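You operate a simulated robot arm through the tools that you are given. There is no shell and no other tool. Be economical: measure what you need, move in short steps, check, and stop when the job is done.

You run a simulated robot arm. Do the job below in one go: nothing can be reset, and whatever is moved stays where it is left.

TASK
Put the blue relay from the top of the steel workbench on the bench before the small parts washer and the orange relay on the lower shelf of the steel workbench. Lift the clear cover open. The order is free.

The check looks at the end state, three seconds after you hand in, the way a careful person would. Anything else that was tipped, shoved, dropped, spilled or broken makes it a failure. A push-on lid holds only when it is set on centred and level and pressed home; a screw cap is set on level and turned clockwise until tight.

THE ROBOT
A 7-joint arm with a three-finger gripper on a trunk, on a base that drives. Base frame: it is fixed to the floor where the robot stands at the start and does not move with it; the origin is under the middle of the robot, x ahead of it, y to its left, z up; the surface under the hand at the start is at about z = 900. Lengths are in mm, angles in degrees, forces in N, time in s.
With the tool pointing down near the work surface it reaches from about 140 to 880 mm from the robot's upright axis, wherever it stands. Its first joint turns from -166.0 to 166.0 degrees. Places, roughly: bench before the small parts washer (12x15 cm) [360, -700, 900]; clear cover [-5600, -1700, 1300]; lower shelf of the steel workbench [700, 200, 200]. Payload 2.94 kg.
Tool frame: the origin (TCP) lies between the finger pads and is the grasp point; the fingertips stand 30 mm ahead of it; z points along the fingers, y is the line along which they close. Largest opening 132 mm; the body of the gripper starts 107 mm behind the TCP.
Orientation is that of the tool frame in the base frame, as a unit quaternion [w, x, y, z]. With the fingers straight down and closing along the base's y, the tool's x points along the base's -x, its y along +y and its z along -z.

THE INTERFACE
- The arm moves only by the tool apply_moves. Its arguments are lists of equal length, an entry for each row: "slide": the shift along the tool's x, y, z in units of 30 mm (1.0 is 30 mm), a list of three; "rot": the turn, a rotation vector about the tool's x, y, z in units of 6 degrees (1.0 is 6 degrees), a list of three; "jaw": the finger opening in mm, from 0 to 132. In form: {"slide": [[dx, dy, dz], ...], "rot": [[rx, ry, rz], ...], "jaw": [jaw, ...]}. A call has 1 to 12 rows; each row shifts and turns the commanded pose from where the row before left it, along the tool's axes as they then stand. A call with a number of a shift or a turn outside -1 to 1 is refused whole. Rows are played at 5 a second. More than 50 mm and 8.6 degrees between two rows, or a gripper value outside its range, and nothing of the call is played. A pose out of reach is approached as far as the arm can. The call stops where the force on the tool passes 40 N (or 10 N more than at its start, if that is more) or the arm is blocked; 0.2 s more then pass. The fingers move at their own pace and stop on an object; they squeeze with about 25 N. The grip force told is the motor's: it shows also when the fingers shut on nothing. Time passes only in rows, and 0.2 s behind the last, so rows that do not move let the fingers close. The reply holds the time, the measured pose of the TCP, the force on the tool along the base axes, the opening and the grip force, in the units named above and with some noise, with the torque about the TCP (base axes, N m) and any sound that the robot's microphone picked up, and new pictures: "pictures" is both (left out), scene, wrist or none.
- Cameras (640 x 400 px; columns grow to the right, rows downward): "scene" is now at [18.5, 150.1, 1743.2]; the picture's right is [-0.57, -0.82, 0.00], its down [-0.66, 0.46, -0.59] and it looks along [0.49, -0.34, -0.80] (base axes); focal length 274 px, centre (320, 200). "wrist" rides on the gripper at [72, 3, -144] in the tool frame; the picture's right is [-0.04, 1.00, 0.00], its down [-0.88, -0.04, -0.48] and it looks along [-0.48, -0.02, 0.88] (tool axes); focal length 256 px, centre (320, 200). There is no depth. A picture from a camera that has moved, and an enlarged one, comes with that camera's place and axes in the base frame and with its lens. The place of the scene camera against the robot may be out by one fixed shift of up to 18 mm in any direction.
- move_column(by): slides the trunk up (or, below 0, down) by that many mm; the arm and the scene camera ride with it, the base frame stays. It gives what a move gives, with no picture.
- drive_base(legs): drives the robot by 1 to 6 legs, each [ahead, left, turn to the left] in mm, mm and degrees, along the robot's own axes; the way and the turn of a leg run together, so that a leg with both is an arc; at most 1500 mm and 180 degrees a leg. The arm and the cameras ride along, it lands a little off, and it stops where it bumps. It gives what a move gives, and a new picture of the scene camera.
- pan_tilt(pan, tilt): turns the head with the scene camera to pan (to the left, within 143 degrees either way) and tilt (down, from -29 to 69), counted from straight ahead of the robot. It gives what a move gives, and a new picture of the scene camera.
- enlarge(camera, box): a new picture of the part [left, top, right, bottom] of that camera's present view, enlarged. The clock stands still meanwhile.
- hand_in(): hands the job in; it is judged then, once.

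Work in short steps. Places have to be worked out from the pictures, the camera data and where the tool is seen: move nearer, look again, correct. Check each grasp and each placing, and mend what went wrong. You have 165 turns and 260 pictures in all, those below and enlarged ones among them. Open the gripper and draw the arm clear of the work before you hand the job in, unless the task says otherwise; then end with one line.

The tools are called after ">>>" as a command line: name --argument value ..., lists and objects as JSON in quotes. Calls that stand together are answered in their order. apply_moves: Moves the arm, as the interface text tells. Its arguments: {"type":"object","properties":{"slide":{"type":"array","items":{"type":"array","items":{"type":"number"}}},"rot":{"type":"array","items":{"type":"array","items":{"type":"number"}}},"jaw":{"type":"array","items":{"type":"number"}},"pictures":{"type":"string","enum":["both","scene","wrist","none"]}},"required":["slide","rot","jaw"]} The other tools are called the same way: move_column (by) slides the trunk up or down; drive_base (legs) drives the base; pan_tilt (pan, tilt) turns the head that bears the scene camera; enlarge (camera, box) takes an enlarged picture of a part of a camera's view; hand_in () hands the job in.

At the start:

```text
time_s: 0.0
ee_pos: [337.6, -365.2, 1168.8]
tcp_rot: [0.001, 0.0, 1.0, 0.0]
contact_force: [0.8, 0.0, -0.4]
moment: [0.0, -0.01, 0.0]
grip_width: 132.0
finger_force: 0.0
trunk travel left (down, up): [-250.0, 290.0]
robot x, y, heading: [1.4, 2.5, -0.1]
head pan, tilt: [-34.8, 53.5]
```

scene: 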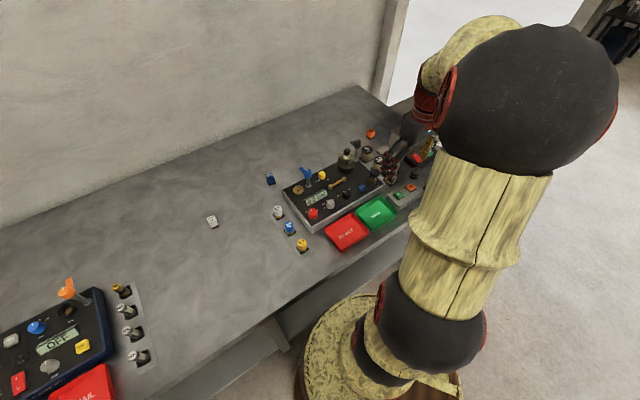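
wrist: 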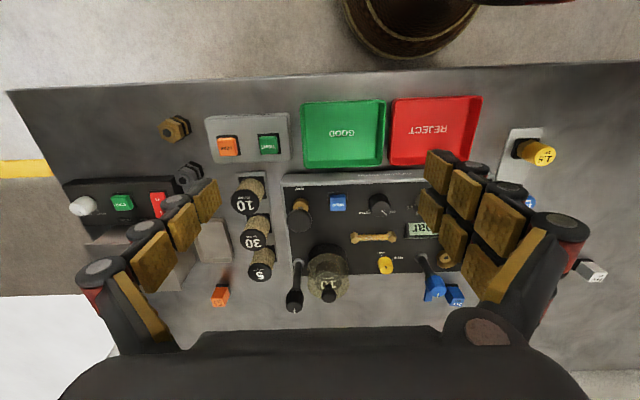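

The bench shows small cubes: blue near (270,178), orange near (371,132), white near (212,221). I enlarge to identify the relays.

>>> enlarge --camera "scene" --box '[190, 110, 450, 270]'

>>> enlarge --camera "wrist" --box '[60, 70, 620, 340]'

>>> pan_tilt --pan -70 --tilt 40

>>> pan_tilt --pan 10 --tilt 50

```text
2.46 times, centred on (320, 190) of scene
camera zoom: at [18.5, 150.1, 1743.2], right [-0.57, -0.82, 0.0], down [-0.66, 0.46, -0.59], along [0.49, -0.34, -0.8], focal length 674 px, centre (320, 225)
```

zoom: 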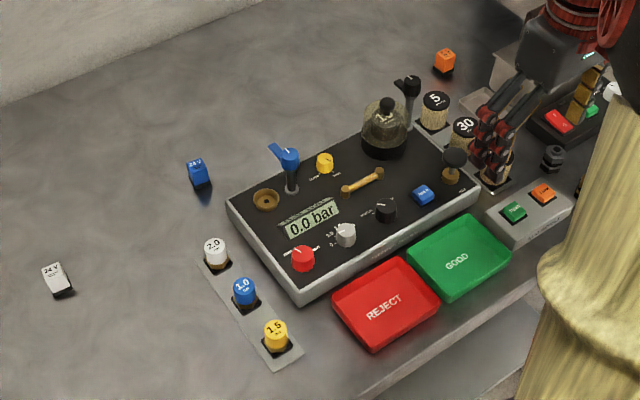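

```text
1.14 times, centred on (340, 205) of wrist
camera zoom: at [264.9, -361.5, 1310.9], right [0.04, 1.0, 0.0], down [0.88, -0.04, 0.48], along [0.48, -0.02, -0.88], focal length 293 px, centre (297, 194)
```

zoom: 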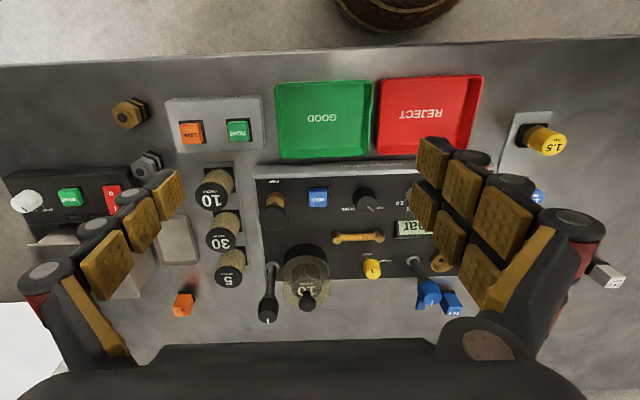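

```text
time_s: 1.0
ee_pos: [337.0, -365.3, 1169.3]
tcp_rot: [-0.001, 0.0, 1.0, 0.0]
contact_force: [0.1, -0.1, 0.3]
moment: [0.05, -0.03, 0.02]
grip_width: 131.9
finger_force: 0.0
trunk travel left (down, up): [-250.0, 290.0]
robot x, y, heading: [2.7, -1.6, -0.1]
head pan, tilt: [-70.0, 40.0]
camera scene: at [-12.8, 112.3, 1761.9], right [-0.94, -0.34, 0.0], down [-0.22, 0.6, -0.77], along [0.26, -0.72, -0.64], focal length 274 px, centre (320, 200)
```

scene: 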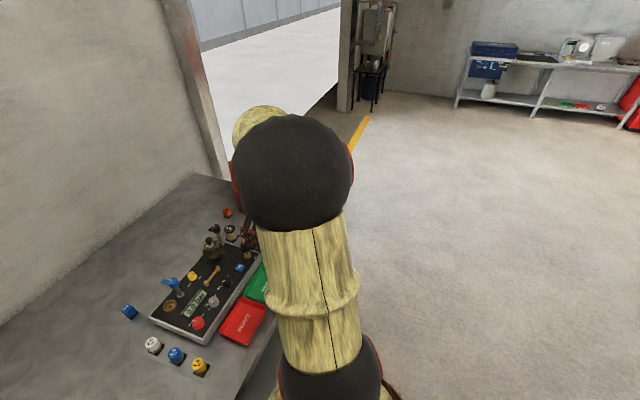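

```text
time_s: 2.5
ee_pos: [337.3, -366.3, 1168.4]
tcp_rot: [0.0, 0.0, 1.0, 0.0]
contact_force: [0.1, 0.0, -0.3]
moment: [-0.03, 0.02, 0.02]
grip_width: 132.0
finger_force: 0.0
trunk travel left (down, up): [-250.0, 290.0]
robot x, y, heading: [3.5, -2.3, -0.3]
head pan, tilt: [10.0, 50.0]
camera scene: at [33.9, 205.5, 1747.8], right [0.17, -0.98, 0.0], down [-0.75, -0.13, -0.64], along [0.63, 0.11, -0.77], focal length 274 px, centre (320, 200)
```

scene: 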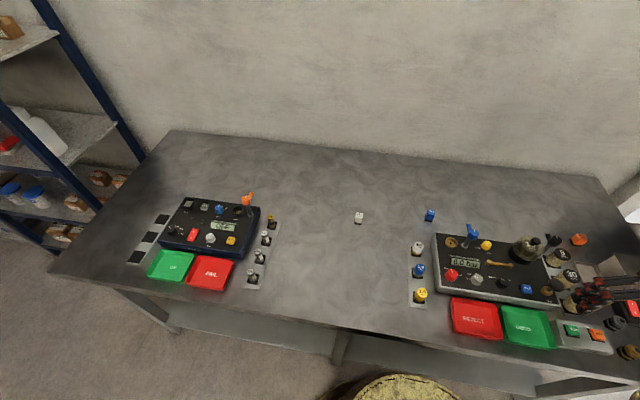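

Blue relay estimated at (720,-96,~912), orange at (705,-612). I drive right to bring the orange relay and washer within reach, then look at the washer.

>>> drive_base --legs '[[0, -380, 0]]'

>>> pan_tilt --pan -40 --tilt 55

```text
time_s: 4.9
ee_pos: [336.8, -742.1, 1168.3]
tcp_rot: [-0.001, 0.0, 1.0, 0.0]
contact_force: [0.4, 0.1, -1.1]
moment: [0.02, 0.01, 0.0]
grip_width: 132.0
finger_force: 0.1
trunk travel left (down, up): [-250.0, 290.0]
robot x, y, heading: [-4.4, -376.9, 0.2]
head pan, tilt: [10.0, 50.0]
camera scene: at [34.0, -171.6, 1747.9], right [0.17, -0.99, 0.0], down [-0.75, -0.13, -0.64], along [0.63, 0.11, -0.77], focal length 274 px, centre (320, 200)
```

scene: 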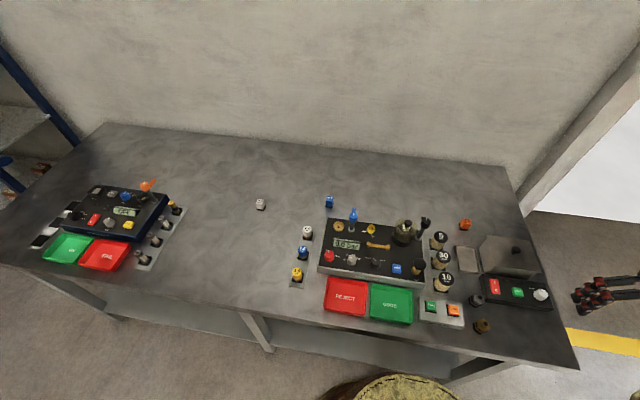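

```text
time_s: 6.1
ee_pos: [336.9, -743.8, 1168.5]
tcp_rot: [0.001, 0.002, 1.0, 0.0]
contact_force: [-0.4, 0.2, -0.7]
moment: [0.02, 0.01, 0.0]
grip_width: 131.9
finger_force: 0.0
trunk travel left (down, up): [-250.0, 290.0]
robot x, y, heading: [2.4, -376.4, 0.1]
head pan, tilt: [-40.0, 55.0]
camera scene: at [13.3, -230.7, 1741.3], right [-0.64, -0.77, 0.0], down [-0.63, 0.53, -0.57], along [0.44, -0.37, -0.82], focal length 274 px, centre (320, 200)
```

scene: 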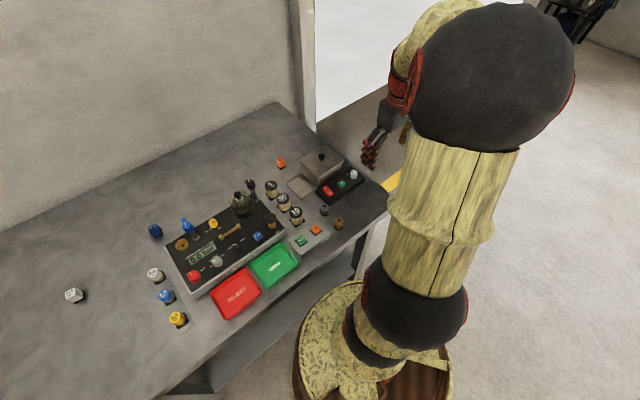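

The relays and target area are in reach from here; the target (360,-700) projects to clear bench in front of the washer. I swing the arm over to the blue relay.

>>> apply_moves --slide '[[-0.58, 0.98, 0], [-0.58, 0.98, 0], [-0.58, 0.98, 0], [-0.58, 0.98, 0], [-0.58, 0.98, 0], [-0.58, 0.98, 0], [-0.58, 0.98, 0], [-0.58, 0.98, 0], [-0.58, 0.98, 0], [-0.58, 0.98, 0], [-0.58, 0.98, 0]]' --rot '[[0, 0, 0], [0, 0, 0], [0, 0, 0], [0, 0, 0], [0, 0, 0], [0, 0, 0], [0, 0, 0], [0, 0, 0], [0, 0, 0], [0, 0, 0], [0, 0, 0]]' --jaw '[132, 132, 132, 132, 132, 132, 132, 132, 132, 132, 132]' --pictures "none"

>>> apply_moves --slide '[[-0.58, 0.98, 0], [-0.58, 0.98, 0], [-0.58, 0.98, 0], [-0.58, 0.98, 0], [-0.58, 0.98, 0], [-0.58, 0.98, 0], [-0.58, 0.98, 0], [-0.58, 0.98, 0], [-0.58, 0.98, 0], [-0.58, 0.98, 0], [0, 0.9, 0]]' --rot '[[0, 0, 0], [0, 0, 0], [0, 0, 0], [0, 0, 0], [0, 0, 0], [0, 0, 0], [0, 0, 0], [0, 0, 0], [0, 0, 0], [0, 0, 0], [0, 0, 0]]' --jaw '[132, 132, 132, 132, 132, 132, 132, 132, 132, 132, 132]' --pictures "both"

```text
time_s: 8.5
ee_pos: [529.3, -417.6, 1167.9]
tcp_rot: [0.0, 0.001, 1.0, 0.0]
contact_force: [-0.3, 0.4, 1.1]
moment: [0.0, 0.0, 0.04]
grip_width: 132.0
finger_force: 0.1
trunk travel left (down, up): [-250.0, 290.0]
robot x, y, heading: [-1.1, -373.0, -0.2]
head pan, tilt: [-40.0, 55.0]
```

```text
time_s: 10.9
ee_pos: [702.1, -97.9, 1166.5]
tcp_rot: [-0.001, 0.001, 1.0, 0.0]
contact_force: [-0.4, 0.1, -0.3]
moment: [-0.02, 0.01, -0.01]
grip_width: 132.2
finger_force: 0.0
trunk travel left (down, up): [-250.0, 290.0]
robot x, y, heading: [3.1, -378.0, -0.4]
head pan, tilt: [-40.0, 55.0]
camera scene: at [13.7, -229.9, 1741.2], right [-0.64, -0.76, 0.0], down [-0.63, 0.53, -0.57], along [0.44, -0.37, -0.82], focal length 274 px, centre (320, 200)
camera wrist: at [630.8, -93.0, 1309.7], right [0.04, 1.0, 0.0], down [0.88, -0.04, 0.47], along [0.47, -0.02, -0.88], focal length 256 px, centre (320, 200)
```

scene: 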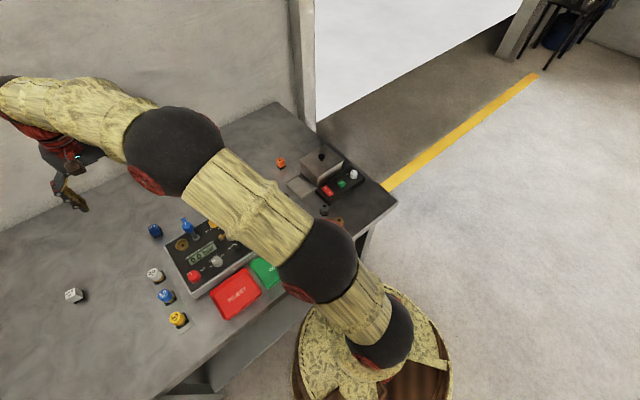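
wrist: 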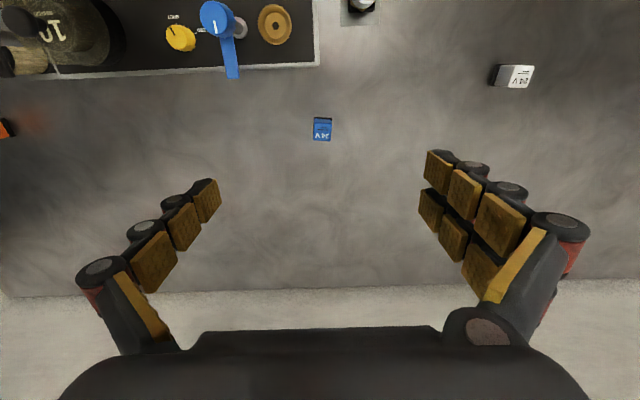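

Blue relay is at about (718,-94) per wrist view and close to axis-aligned. I enlarge it for yaw, and descend partway over it.

>>> apply_moves --slide '[[-0.5, 0.1, 0.9], [0, 0, 1], [0, 0, 1], [0, 0, 1], [0, 0, 1]]' --rot '[[0, 0, 0], [0, 0, 0], [0, 0, 0], [0, 0, 0], [0, 0, 0]]' --jaw '[90, 80, 70, 70, 70]' --pictures "wrist"

>>> enlarge --camera "wrist" --box '[240, 70, 400, 170]'

```text
time_s: 12.1
ee_pos: [718.5, -94.3, 1021.3]
tcp_rot: [0.0, 0.002, 1.0, 0.001]
contact_force: [0.6, 0.0, 0.3]
moment: [-0.02, -0.02, -0.03]
grip_width: 69.8
finger_force: 0.0
trunk travel left (down, up): [-250.0, 290.0]
robot x, y, heading: [-2.9, -378.4, -0.3]
head pan, tilt: [-40.0, 55.0]
camera wrist: at [644.8, -90.4, 1163.5], right [0.04, 1.0, 0.0], down [0.88, -0.04, 0.48], along [0.48, -0.02, -0.88], focal length 256 px, centre (320, 200)
```

wrist: 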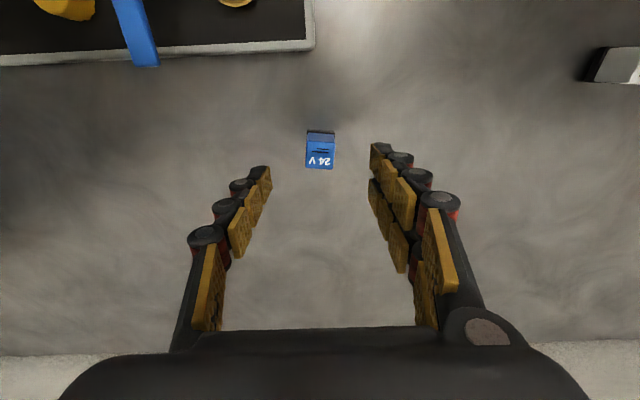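

```text
4.00 times, centred on (320, 120) of wrist
camera zoom: at [644.8, -90.4, 1163.5], right [0.04, 1.0, 0.0], down [0.88, -0.04, 0.48], along [0.48, -0.02, -0.88], focal length 1024 px, centre (320, 520)
```

zoom: 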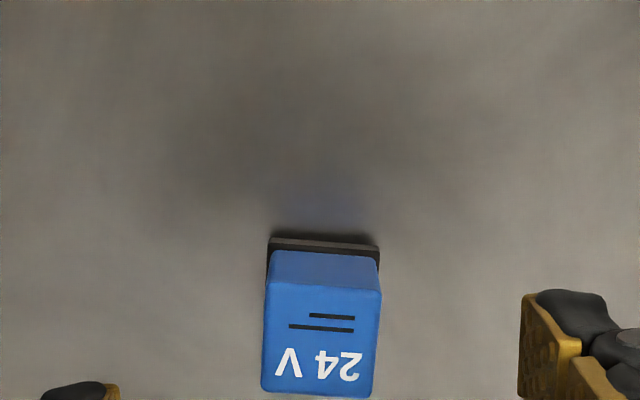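

Relay top is at z≈941, centre (720,-93.5). With fingertips 30 mm ahead, I lower TCP to ~936 and close.

>>> apply_moves --slide '[[-0.05, 0.02, 0.95], [0, 0, 0.95], [0, 0, 0.93], [0, 0, 0], [0, 0, 0], [0, 0, 0], [0, 0, 0]]' --rot '[[0, 0, 0], [0, 0, 0], [0, 0, 0], [0, 0, 0], [0, 0, 0], [0, 0, 0], [0, 0, 0]]' --jaw '[70, 70, 70, 70, 15, 15, 15]' --pictures "wrist"

```text
time_s: 13.7
ee_pos: [717.9, -93.6, 937.4]
tcp_rot: [0.0, 0.001, 1.0, 0.0]
contact_force: [0.0, 0.2, 0.5]
moment: [0.0, 0.04, 0.01]
grip_width: 27.9
finger_force: 13.3
trunk travel left (down, up): [-250.0, 290.0]
robot x, y, heading: [1.5, -375.2, -0.2]
head pan, tilt: [-40.0, 55.0]
camera wrist: at [646.4, -90.3, 1078.6], right [0.04, 1.0, 0.0], down [0.88, -0.04, 0.48], along [0.47, -0.02, -0.88], focal length 256 px, centre (320, 200)
```

wrist: 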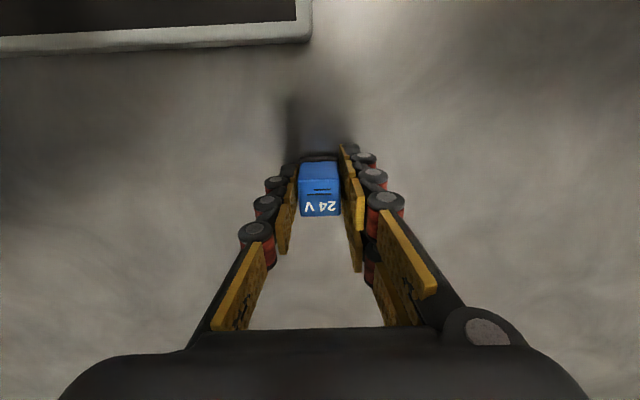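

Gripped at 28 mm. I lift and carry toward (360,-700).

>>> apply_moves --slide '[[0, 0, -0.5], [0, 0, -1], [0, 0, -1], [0, 0, -1], [0, 0, -1], [0, 0, -1], [0, 0, -1], [0, 0, -0.5]]' --rot '[[0, 0, 0], [0, 0, 0], [0, 0, 0], [0, 0, 0], [0, 0, 0], [0, 0, 0], [0, 0, 0], [0, 0, 0]]' --jaw '[15, 15, 15, 15, 15, 15, 15, 15]' --pictures "none"

>>> apply_moves --slide '[[0.568, -0.962, 0], [0.568, -0.962, 0], [0.568, -0.962, 0], [0.568, -0.962, 0], [0.568, -0.962, 0], [0.568, -0.962, 0], [0.568, -0.962, 0], [0.568, -0.962, 0], [0.568, -0.962, 0], [0.568, -0.962, 0], [0.568, -0.962, 0]]' --rot '[[0, 0, 0], [0, 0, 0], [0, 0, 0], [0, 0, 0], [0, 0, 0], [0, 0, 0], [0, 0, 0], [0, 0, 0], [0, 0, 0], [0, 0, 0], [0, 0, 0]]' --jaw '[15, 15, 15, 15, 15, 15, 15, 15, 15, 15, 15]' --pictures "none"

>>> apply_moves --slide '[[0.568, -0.962, 0], [0.568, -0.962, 0], [0.568, -0.962, 0], [0.568, -0.962, 0], [0.568, -0.962, 0], [0.568, -0.962, 0], [0.568, -0.962, 0], [0.568, -0.962, 0], [0.568, -0.962, 0], [0.568, -0.962, 0]]' --rot '[[0, 0, 0], [0, 0, 0], [0, 0, 0], [0, 0, 0], [0, 0, 0], [0, 0, 0], [0, 0, 0], [0, 0, 0], [0, 0, 0], [0, 0, 0]]' --jaw '[15, 15, 15, 15, 15, 15, 15, 15, 15, 15]' --pictures "both"

```text
time_s: 15.5
ee_pos: [719.2, -94.4, 1146.7]
tcp_rot: [0.0, 0.001, 1.0, 0.0]
contact_force: [0.1, 0.2, -0.4]
moment: [0.0, 0.0, -0.02]
grip_width: 15.0
finger_force: 0.0
trunk travel left (down, up): [-250.0, 290.0]
robot x, y, heading: [2.5, -376.0, -0.1]
head pan, tilt: [-40.0, 55.0]
```

```text
time_s: 17.9
ee_pos: [531.3, -413.5, 1146.6]
tcp_rot: [0.001, 0.001, 1.0, 0.0]
contact_force: [-0.6, 0.3, 0.2]
moment: [-0.02, -0.01, 0.01]
grip_width: 15.2
finger_force: 0.1
trunk travel left (down, up): [-250.0, 290.0]
robot x, y, heading: [3.0, -377.4, -0.1]
head pan, tilt: [-40.0, 55.0]
```

```text
time_s: 20.1
ee_pos: [360.6, -701.0, 1146.7]
tcp_rot: [0.0, 0.001, 1.0, 0.0]
contact_force: [0.4, -0.3, 0.0]
moment: [0.01, 0.0, 0.01]
grip_width: 14.7
finger_force: 0.0
trunk travel left (down, up): [-250.0, 290.0]
robot x, y, heading: [-1.1, -374.9, -0.3]
head pan, tilt: [-40.0, 55.0]
camera scene: at [13.1, -231.0, 1741.3], right [-0.64, -0.77, 0.0], down [-0.63, 0.53, -0.57], along [0.44, -0.37, -0.82], focal length 274 px, centre (320, 200)
camera wrist: at [288.3, -697.9, 1289.1], right [0.04, 1.0, 0.0], down [0.88, -0.04, 0.48], along [0.47, -0.02, -0.88], focal length 256 px, centre (320, 200)
```

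scene: 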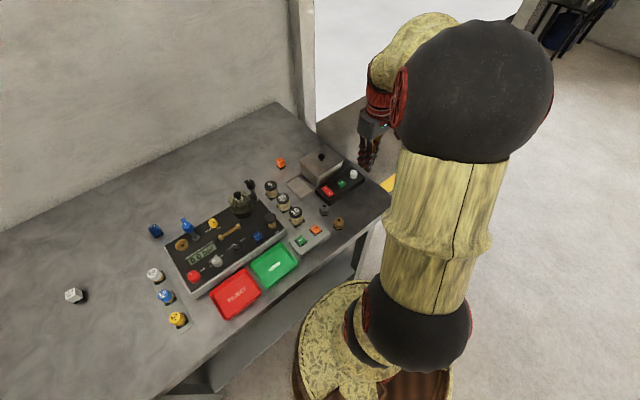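
wrist: 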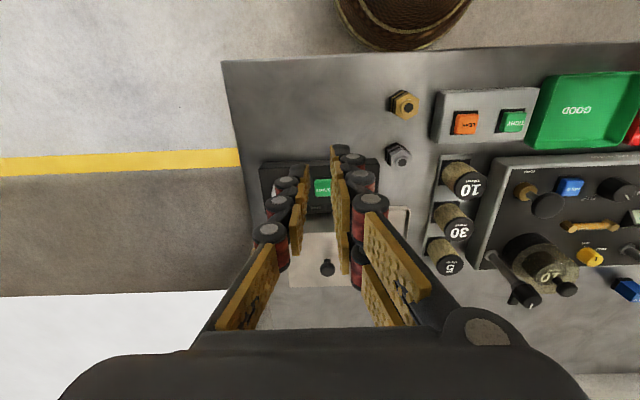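

The relay slipped out at lift and remains in place, so the squeeze must be longer and lift slower. I'm near the orange one, so go look at it first.

>>> apply_moves --slide '[[-1, 0.25, 0], [-1, 0.25, 0], [-1, 0.25, 0], [-1, 0.25, 0], [-1, 0.25, 0], [-1, 0.25, 0], [-1, 0.25, 0], [-1, 0.25, 0], [-1, 0.25, 0], [-1, 0.25, 0], [-1, 0.25, 0], [-0.3, 0.2, 0.5]]' --rot '[[0, 0, 0], [0, 0, 0], [0, 0, 0], [0, 0, 0], [0, 0, 0], [0, 0, 0], [0, 0, 0], [0, 0, 0], [0, 0, 0], [0, 0, 0], [0, 0, 0], [0, 0, 0]]' --jaw '[80, 80, 80, 80, 80, 80, 80, 80, 80, 80, 80, 80]' --pictures "wrist"

>>> enlarge --camera "scene" --box '[110, 190, 270, 290]'

```text
time_s: 22.7
ee_pos: [700.9, -613.2, 1130.4]
tcp_rot: [0.0, 0.001, 1.0, -0.001]
contact_force: [0.1, -0.5, 0.4]
moment: [-0.02, -0.01, -0.01]
grip_width: 80.0
finger_force: 0.1
trunk travel left (down, up): [-250.0, 290.0]
robot x, y, heading: [1.4, -379.6, -0.3]
head pan, tilt: [-40.0, 55.0]
camera wrist: at [628.7, -609.4, 1273.6], right [0.04, 1.0, 0.0], down [0.88, -0.04, 0.48], along [0.47, -0.02, -0.88], focal length 256 px, centre (320, 200)
```

wrist: 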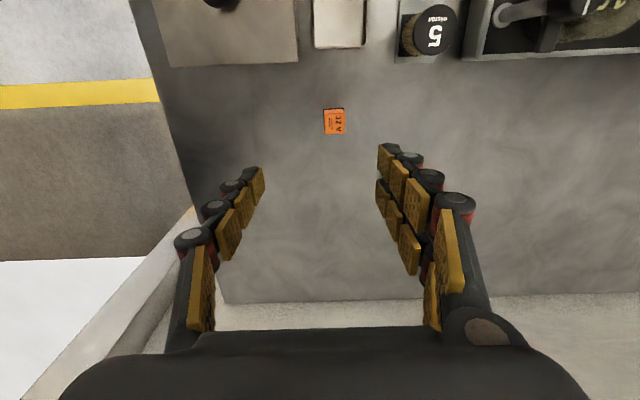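

```text
4.00 times, centred on (190, 240) of scene
camera zoom: at [14.0, -230.6, 1741.3], right [-0.64, -0.77, 0.0], down [-0.63, 0.53, -0.57], along [0.44, -0.37, -0.82], focal length 1095 px, centre (840, 40)
```

zoom: 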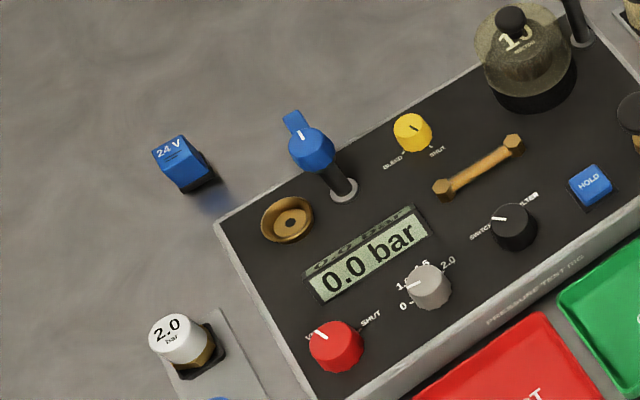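

Orange top centre at about (695,-593). I descend over it and check.

>>> apply_moves --slide '[[0.2, 0.67, 0], [0, 0, 1], [0, 0, 1], [0, 0, 1], [0, 0, 1]]' --rot '[[0, 0, 0], [0, 0, 0], [0, 0, 0], [0, 0, 0], [0, 0, 0]]' --jaw '[70, 70, 70, 70, 70]' --pictures "none"

>>> enlarge --camera "wrist" --box '[220, 90, 420, 215]'

```text
time_s: 23.9
ee_pos: [696.9, -593.4, 1010.3]
tcp_rot: [0.0, 0.001, 1.0, 0.0]
contact_force: [0.1, -0.6, 0.9]
moment: [-0.01, 0.04, 0.01]
grip_width: 70.2
finger_force: 0.0
trunk travel left (down, up): [-250.0, 290.0]
robot x, y, heading: [-5.0, -378.9, -0.2]
head pan, tilt: [-40.0, 55.0]
```

```text
3.20 times, centred on (320, 152) of wrist
camera zoom: at [623.0, -589.4, 1153.3], right [0.04, 1.0, 0.0], down [0.88, -0.04, 0.48], along [0.48, -0.02, -0.88], focal length 819 px, centre (320, 352)
```

zoom: 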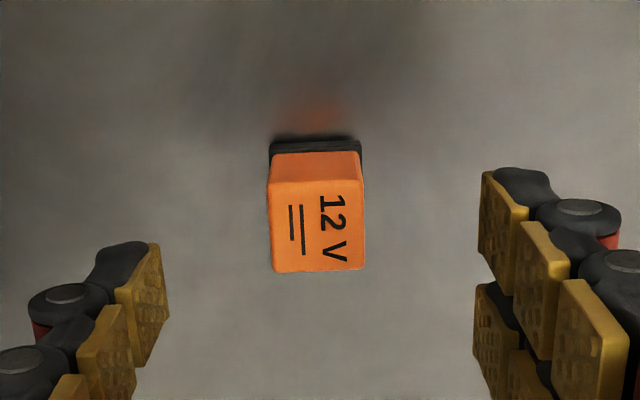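

The dark base (~28 mm) is wider than the body (~25 mm), so I gripped only the base. Now I grip higher, TCP z≈945, x 700, with a longer squeeze.

>>> apply_moves --slide '[[-0.1, 0.01, 0.75], [0, 0, 0.75], [0, 0, 0.65], [0, 0, 0], [0, 0, 0], [0, 0, 0], [0, 0, 0], [0, 0, 0], [0, 0, 0], [0, 0, 0]]' --rot '[[0, 0, 0], [0, 0, 0], [0, 0, 0], [0, 0, 0], [0, 0, 0], [0, 0, 0], [0, 0, 0], [0, 0, 0], [0, 0, 0], [0, 0, 0]]' --jaw '[70, 70, 70, 5, 5, 5, 5, 5, 5, 5]' --pictures "wrist"

```text
time_s: 26.1
ee_pos: [697.8, -593.5, 947.1]
tcp_rot: [0.0, 0.001, 1.0, 0.0]
contact_force: [0.8, 1.0, 0.2]
moment: [0.03, 0.0, -0.01]
grip_width: 25.3
finger_force: 25.0
trunk travel left (down, up): [-250.0, 290.0]
robot x, y, heading: [4.7, -376.6, -0.3]
head pan, tilt: [-40.0, 55.0]
camera wrist: at [625.6, -589.2, 1089.1], right [0.04, 1.0, 0.0], down [0.88, -0.04, 0.48], along [0.47, -0.02, -0.88], focal length 256 px, centre (320, 200)
```

wrist: 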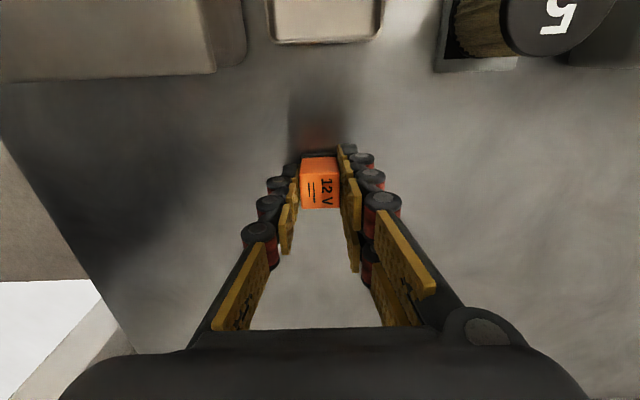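

Body gripped at 25.3 mm with 25 N. I lift slowly.

>>> apply_moves --slide '[[0, 0, -0.3], [0, 0, -0.5], [0, 0, -1], [0, 0, -1], [0, 0, -1], [0, 0, -1], [0, 0, -1], [0, 0, -1]]' --rot '[[0, 0, 0], [0, 0, 0], [0, 0, 0], [0, 0, 0], [0, 0, 0], [0, 0, 0], [0, 0, 0], [0, 0, 0]]' --jaw '[5, 5, 5, 5, 5, 5, 5, 5]' --pictures "wrist"

```text
time_s: 27.9
ee_pos: [698.3, -593.2, 1150.7]
tcp_rot: [0.0, 0.001, 1.0, 0.001]
contact_force: [0.0, -0.3, -0.7]
moment: [0.01, -0.06, -0.01]
grip_width: 25.0
finger_force: 25.2
trunk travel left (down, up): [-250.0, 290.0]
robot x, y, heading: [4.3, -375.7, -0.2]
head pan, tilt: [-40.0, 55.0]
camera wrist: at [625.1, -588.6, 1293.5], right [0.04, 1.0, 0.0], down [0.88, -0.04, 0.48], along [0.47, -0.02, -0.88], focal length 256 px, centre (320, 200)
```

wrist: 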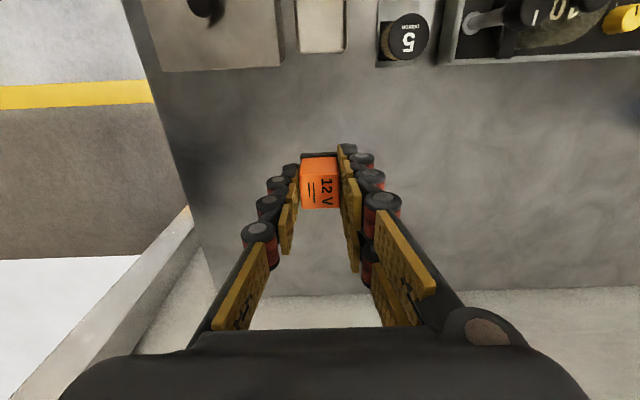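

Orange is held firmly. I back the base off from the bench and look at the lower shelf.

>>> drive_base --legs '[[-700, 0, 0], [0, 550, 0]]'

>>> pan_tilt --pan 15 --tilt 40

```text
time_s: 34.5
ee_pos: [2.2, -39.0, 1151.5]
tcp_rot: [0.001, 0.0, 1.0, 0.0]
contact_force: [-0.7, 0.8, -0.6]
moment: [0.0, 0.01, -0.02]
grip_width: 25.4
finger_force: 24.8
trunk travel left (down, up): [-250.0, 290.0]
robot x, y, heading: [-700.5, 177.3, 0.1]
head pan, tilt: [-40.0, 55.0]
camera scene: at [-684.2, 323.3, 1741.3], right [-0.64, -0.77, 0.0], down [-0.63, 0.53, -0.57], along [0.44, -0.37, -0.82], focal length 274 px, centre (320, 200)
```

scene: 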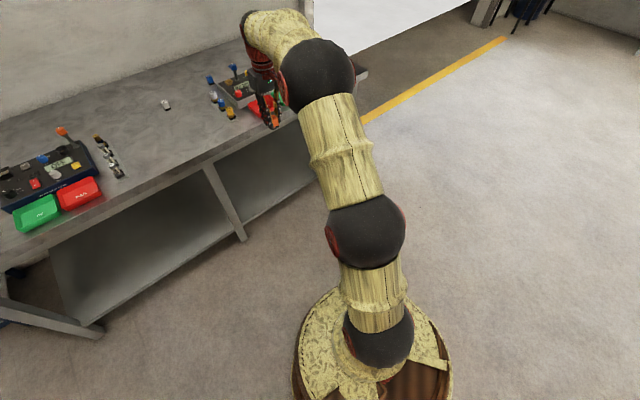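

```text
time_s: 35.8
ee_pos: [1.6, -37.7, 1150.8]
tcp_rot: [0.0, 0.0, 1.0, 0.0]
contact_force: [0.3, 0.0, -0.5]
moment: [-0.01, -0.02, 0.0]
grip_width: 25.2
finger_force: 25.2
trunk travel left (down, up): [-250.0, 290.0]
robot x, y, heading: [-697.7, 177.3, 0.0]
head pan, tilt: [15.0, 40.0]
camera scene: at [-657.3, 391.2, 1761.9], right [0.26, -0.97, 0.0], down [-0.62, -0.17, -0.77], along [0.74, 0.2, -0.64], focal length 274 px, centre (320, 200)
```

scene: 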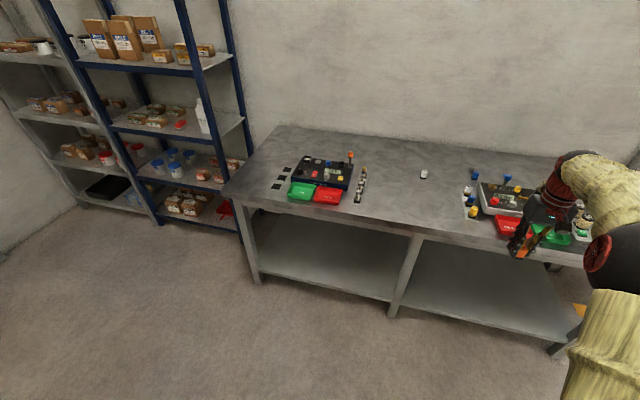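

Lower shelf front edge is at x≈340, z≈200; bench-top front edge at x≈233. I'll lower the arm in front of the bench, then drive in under the top. First align the arm ahead and lower the trunk.

>>> apply_moves --slide '[[0, 0.9, 0], [0, 0.9, 0], [0, 0.9, 0], [0, 0.9, 0], [0, 0.9, 0], [0, 0.9, 0], [0, 0.9, 0], [0, 0.9, 0]]' --rot '[[0, 0, 0], [0, 0, 0], [0, 0, 0], [0, 0, 0], [0, 0, 0], [0, 0, 0], [0, 0, 0], [0, 0, 0]]' --jaw '[5, 5, 5, 5, 5, 5, 5, 5]' --pictures "none"

>>> move_column --by -250

>>> drive_base --legs '[[0, 250, 0]]'

```text
time_s: 37.6
ee_pos: [0.6, 179.4, 1150.8]
tcp_rot: [-0.001, -0.001, 1.0, 0.0]
contact_force: [-0.6, 0.3, -0.2]
moment: [0.0, -0.01, 0.01]
grip_width: 25.0
finger_force: 25.2
trunk travel left (down, up): [-250.0, 290.0]
robot x, y, heading: [-701.0, 177.9, 0.2]
head pan, tilt: [15.0, 40.0]
```

```text
time_s: 40.1
ee_pos: [-0.7, 179.1, 901.1]
tcp_rot: [0.0, 0.0, 1.0, 0.001]
contact_force: [0.1, 0.1, -0.4]
moment: [0.0, 0.04, -0.01]
grip_width: 24.9
finger_force: 25.4
trunk travel left (down, up): [0.0, 540.0]
robot x, y, heading: [-700.4, 177.5, 0.1]
head pan, tilt: [15.0, 40.0]
```

```text
time_s: 42.0
ee_pos: [1.5, 427.9, 900.7]
tcp_rot: [-0.001, 0.0, 1.0, 0.0]
contact_force: [-0.4, 0.0, -1.1]
moment: [0.0, -0.02, 0.02]
grip_width: 25.4
finger_force: 24.8
trunk travel left (down, up): [0.0, 540.0]
robot x, y, heading: [-700.2, 427.8, 0.1]
head pan, tilt: [15.0, 40.0]
camera scene: at [-657.1, 641.0, 1512.0], right [0.26, -0.97, 0.0], down [-0.62, -0.17, -0.77], along [0.74, 0.2, -0.64], focal length 274 px, centre (320, 200)
```

scene: 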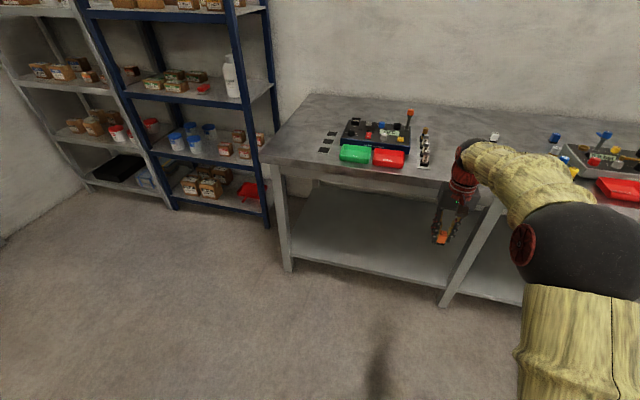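

Now lower the arm with the tool pointing down in front of the bench, in steps of ~330 mm.

>>> apply_moves --slide '[[0, 0, 1], [0, 0, 1], [0, 0, 1], [0, 0, 1], [0, 0, 1], [0, 0, 1], [0, 0, 1], [0, 0, 1], [0, 0, 1], [0, 0, 1], [0, 0, 1]]' --rot '[[0, 0, 0], [0, 0, 0], [0, 0, 0], [0, 0, 0], [0, 0, 0], [0, 0, 0], [0, 0, 0], [0, 0, 0], [0, 0, 0], [0, 0, 0], [0, 0, 0]]' --jaw '[5, 5, 5, 5, 5, 5, 5, 5, 5, 5, 5]' --pictures "scene"

```text
time_s: 44.4
ee_pos: [1.1, 427.9, 569.2]
tcp_rot: [-0.001, 0.0, 1.0, 0.0]
contact_force: [0.4, 0.4, -0.1]
moment: [-0.02, 0.02, 0.0]
grip_width: 25.2
finger_force: 24.5
trunk travel left (down, up): [0.0, 540.0]
robot x, y, heading: [-696.5, 427.8, -0.0]
head pan, tilt: [15.0, 40.0]
camera scene: at [-657.2, 641.2, 1511.9], right [0.26, -0.97, 0.0], down [-0.62, -0.17, -0.77], along [0.74, 0.2, -0.64], focal length 274 px, centre (320, 200)
```

scene: 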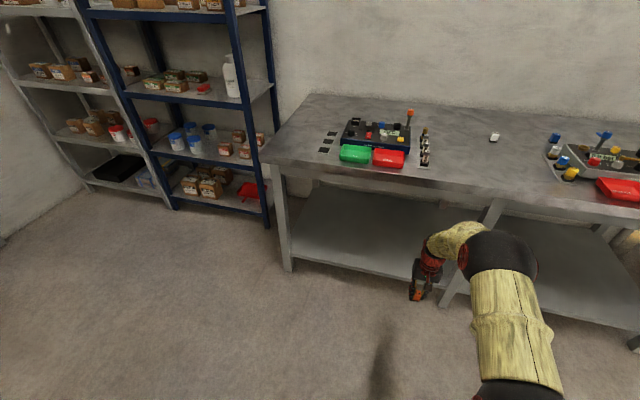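

Reach is good. Lower further to z≈300.

>>> apply_moves --slide '[[0, 0, 1], [0, 0, 1], [0, 0, 1], [0, 0, 1], [0, 0, 1], [0, 0, 1], [0, 0, 1], [0, 0, 1], [0, 0, 1]]' --rot '[[0, 0, 0], [0, 0, 0], [0, 0, 0], [0, 0, 0], [0, 0, 0], [0, 0, 0], [0, 0, 0], [0, 0, 0], [0, 0, 0]]' --jaw '[5, 5, 5, 5, 5, 5, 5, 5, 5]' --pictures "none"

>>> pan_tilt --pan -5 --tilt 50

```text
time_s: 46.4
ee_pos: [2.5, 428.2, 299.0]
tcp_rot: [0.001, 0.0, 1.0, 0.0]
contact_force: [1.4, 0.5, 0.4]
moment: [-0.01, 0.06, -0.01]
grip_width: 25.4
finger_force: 24.5
trunk travel left (down, up): [0.0, 540.0]
robot x, y, heading: [-697.7, 426.5, 0.0]
head pan, tilt: [15.0, 40.0]
```

```text
time_s: 47.2
ee_pos: [1.6, 428.9, 299.0]
tcp_rot: [0.0, 0.0, 1.0, 0.0]
contact_force: [0.8, 0.1, -0.6]
moment: [-0.01, 0.01, -0.01]
grip_width: 25.5
finger_force: 25.7
trunk travel left (down, up): [0.0, 540.0]
robot x, y, heading: [-698.5, 426.1, -0.0]
head pan, tilt: [-5.0, 50.0]
camera scene: at [-662.4, 612.5, 1497.8], right [-0.09, -1.0, 0.0], down [-0.76, 0.07, -0.64], along [0.64, -0.06, -0.77], focal length 274 px, centre (320, 200)
```

scene: 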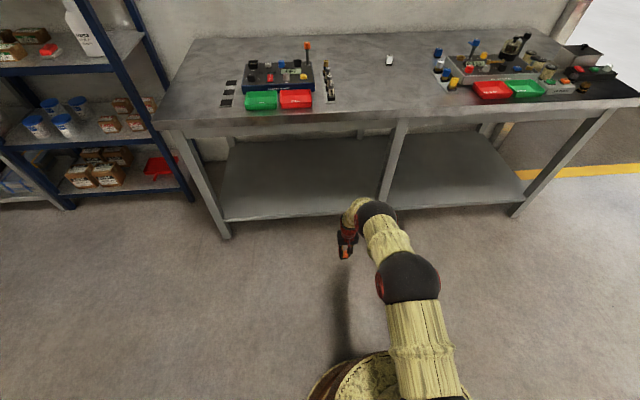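

Arm configuration is low: wrist ≈600, forearm stays under the bench top. Drive forward in two legs, checking the view.

>>> drive_base --legs '[[250, 0, 0]]'

>>> enlarge --camera "wrist" --box '[0, 0, 640, 400]'

```text
time_s: 49.0
ee_pos: [249.4, 426.0, 301.2]
tcp_rot: [-0.001, 0.001, 1.0, -0.001]
contact_force: [-0.9, 0.5, 0.3]
moment: [-0.03, 0.01, 0.01]
grip_width: 25.2
finger_force: 25.2
trunk travel left (down, up): [0.0, 540.0]
robot x, y, heading: [-446.5, 428.1, -0.0]
head pan, tilt: [-5.0, 50.0]
camera scene: at [-412.7, 612.1, 1497.8], right [-0.09, -1.0, 0.0], down [-0.76, 0.07, -0.64], along [0.64, -0.06, -0.77], focal length 274 px, centre (320, 200)
```

scene: 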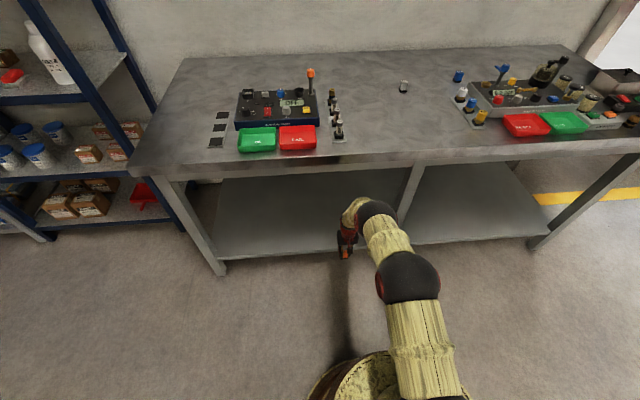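

```text
1.00 times, centred on (320, 200) of wrist (not enlarged: the box is as wide or as high as the picture)
camera zoom: at [177.9, 431.2, 442.3], right [0.05, 1.0, 0.0], down [0.88, -0.04, 0.48], along [0.47, -0.02, -0.88], focal length 256 px, centre (320, 200)
```

zoom: 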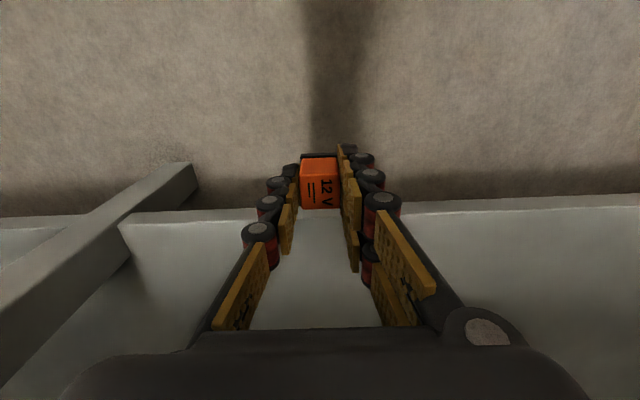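

Shelf edge lies at x≈325; clear of legs. Drive in 190 mm more.

>>> drive_base --legs '[[190, 0, 0]]'

>>> enlarge --camera "wrist" --box '[0, 0, 640, 400]'

```text
time_s: 50.5
ee_pos: [398.1, 424.2, 289.2]
tcp_rot: [-0.011, 0.002, 1.0, 0.0]
contact_force: [0.7, -0.4, -0.4]
moment: [0.01, 0.0, -0.02]
grip_width: 25.3
finger_force: 25.4
trunk travel left (down, up): [0.0, 540.0]
robot x, y, heading: [-285.6, 425.6, -0.1]
head pan, tilt: [-5.0, 50.0]
stopped in leg 1: the robot was blocked; the commanded pose is now the measured one
camera scene: at [-249.4, 611.4, 1497.9], right [-0.09, -1.0, 0.0], down [-0.76, 0.07, -0.64], along [0.64, -0.06, -0.77], focal length 274 px, centre (320, 200)
```

scene: 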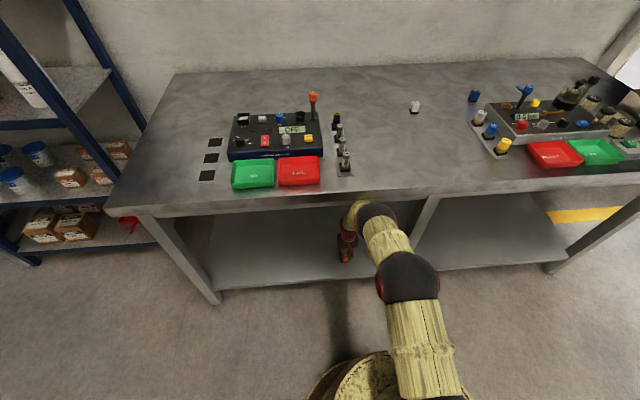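

```text
1.00 times, centred on (320, 200) of wrist (not enlarged: the box is as wide or as high as the picture)
camera zoom: at [329.5, 428.8, 433.6], right [0.05, 1.0, 0.0], down [0.89, -0.04, 0.46], along [0.46, -0.02, -0.89], focal length 256 px, centre (320, 200)
```

zoom: 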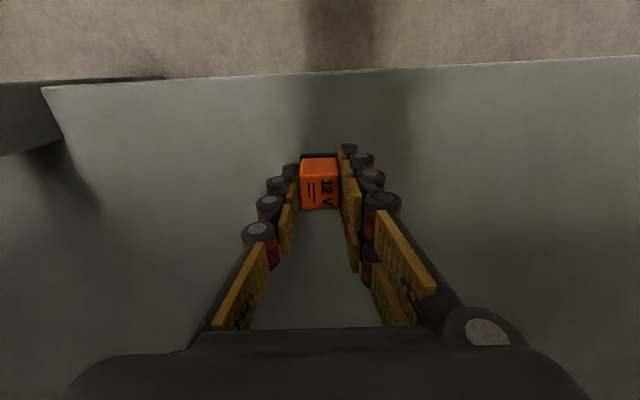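

The wrist touched the bench edge gently and stopped; relay hangs over the shelf, ~63 mm inside its edge, tool tilted 1.3°. I level the tool and lower towards the shelf (relay bottom currently ≈242).

>>> apply_moves --slide '[[0.1, 0, 0.3], [0, 0, 0.4], [0, 0, 0.3], [0, 0, 0.1], [0, 0, 0.05]]' --rot '[[0, -0.21, 0], [0, 0, 0], [0, 0, 0], [0, 0, 0], [0, 0, 0]]' --jaw '[5, 5, 5, 5, 5]' --pictures "wrist"

```text
time_s: 51.7
ee_pos: [396.7, 425.4, 256.2]
tcp_rot: [0.0, 0.003, 1.0, 0.0]
contact_force: [-0.4, -0.5, -0.3]
moment: [0.02, 0.02, -0.01]
grip_width: 25.2
finger_force: 25.1
trunk travel left (down, up): [0.0, 540.0]
robot x, y, heading: [-287.2, 428.9, -0.1]
head pan, tilt: [-5.0, 50.0]
camera wrist: at [323.5, 429.0, 397.9], right [0.05, 1.0, 0.0], down [0.88, -0.04, 0.48], along [0.48, -0.02, -0.88], focal length 256 px, centre (320, 200)
```

wrist: 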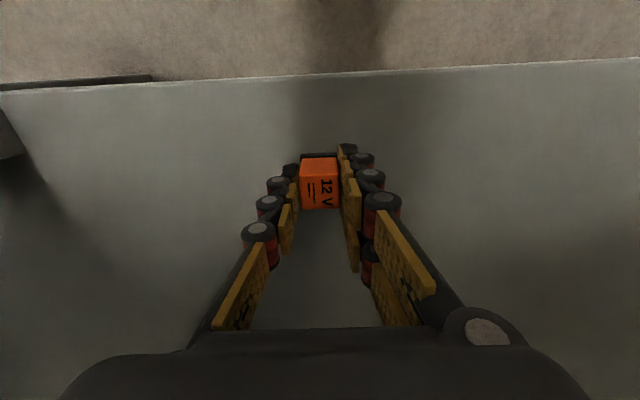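

Level and free, relay bottom ≈209. Lower in 1.5 mm rows until contact.

>>> apply_moves --slide '[[0, 0, 0.06], [0, 0, 0.06], [0, 0, 0.05], [0, 0, 0.05], [0, 0, 0.04]]' --rot '[[0, 0, 0], [0, 0, 0], [0, 0, 0], [0, 0, 0], [0, 0, 0]]' --jaw '[5, 5, 5, 5, 5]' --pictures "none"

```text
time_s: 52.9
ee_pos: [395.9, 425.3, 247.8]
tcp_rot: [0.0, 0.003, 1.0, -0.001]
contact_force: [-0.3, -0.8, -1.1]
moment: [0.04, 0.02, 0.0]
grip_width: 24.9
finger_force: 25.3
trunk travel left (down, up): [0.0, 540.0]
robot x, y, heading: [-284.8, 422.5, -0.6]
head pan, tilt: [-5.0, 50.0]
```

>>> apply_moves --slide '[[0, 0, 0.05], [0, 0, 0.05], [0, 0, 0.05]]' --rot '[[0, 0, 0], [0, 0, 0], [0, 0, 0]]' --jaw '[5, 5, 5]' --pictures "none"

```text
time_s: 53.7
ee_pos: [397.7, 424.9, 244.3]
tcp_rot: [0.002, 0.003, 1.0, 0.0]
contact_force: [-4.2, -0.2, 19.6]
moment: [-0.02, 0.16, -0.01]
grip_width: 25.5
finger_force: 24.8
trunk travel left (down, up): [0.0, 540.0]
robot x, y, heading: [-286.2, 425.1, -0.3]
head pan, tilt: [-5.0, 50.0]
```

Contact with 20 N. I ease up ~1 mm, open, and lift the fingers clear.

>>> apply_moves --slide '[[0, 0, -0.05], [0, 0, 0], [0, 0, 0], [0, 0, 0], [0, 0, -0.5], [0, 0, -0.8], [0, 0, -0.7]]' --rot '[[0, 0, 0], [0, 0, 0], [0, 0, 0], [0, 0, 0], [0, 0, 0], [0, 0, 0], [0, 0, 0]]' --jaw '[5, 60, 60, 60, 60, 60, 60]' --pictures "wrist"

```text
time_s: 55.5
ee_pos: [369.7, 425.0, 288.7]
tcp_rot: [-0.016, 0.003, 1.0, 0.0]
contact_force: [0.3, 0.6, 0.5]
moment: [-0.01, -0.05, 0.03]
grip_width: 60.4
finger_force: 0.1
trunk travel left (down, up): [0.0, 540.0]
robot x, y, heading: [-287.7, 426.7, -0.1]
head pan, tilt: [-5.0, 50.0]
stopped in row 7: the arm was blocked; the commanded pose is now the measured one
camera wrist: at [303.5, 428.5, 433.8], right [0.05, 1.0, 0.0], down [0.89, -0.04, 0.45], along [0.44, -0.02, -0.9], focal length 256 px, centre (320, 200)
```

wrist: 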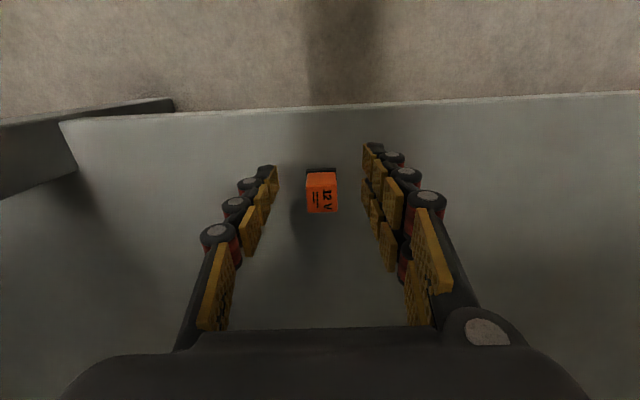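

The orange relay stands upright on the shelf. Wrist rubs the bench edge, so I back straight out and look.

>>> drive_base --legs '[[-420, 0, 0]]'

>>> enlarge --camera "scene" --box '[180, 130, 440, 290]'

```text
time_s: 58.1
ee_pos: [-48.9, 426.7, 290.1]
tcp_rot: [-0.016, 0.003, 1.0, 0.0]
contact_force: [0.1, 0.7, 1.0]
moment: [0.04, 0.01, 0.02]
grip_width: 59.9
finger_force: 0.0
trunk travel left (down, up): [0.0, 540.0]
robot x, y, heading: [-706.0, 426.0, -0.3]
head pan, tilt: [-5.0, 50.0]
camera scene: at [-673.1, 613.5, 1497.8], right [-0.09, -1.0, 0.0], down [-0.76, 0.07, -0.64], along [0.64, -0.06, -0.77], focal length 274 px, centre (320, 200)
```

scene: 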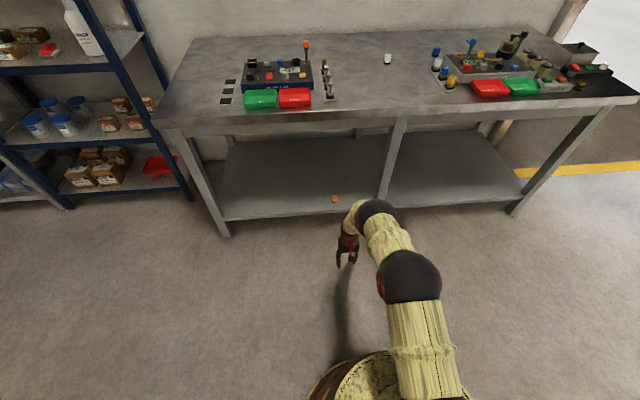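

```text
2.46 times, centred on (310, 210) of scene
camera zoom: at [-673.1, 613.5, 1497.8], right [-0.09, -1.0, 0.0], down [-0.76, 0.07, -0.64], along [0.64, -0.06, -0.77], focal length 674 px, centre (345, 175)
```

zoom: 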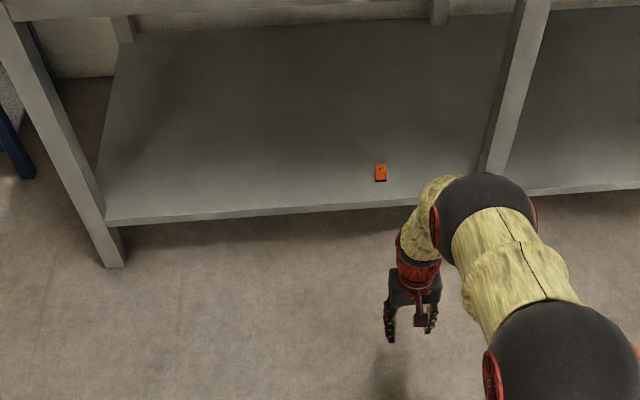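

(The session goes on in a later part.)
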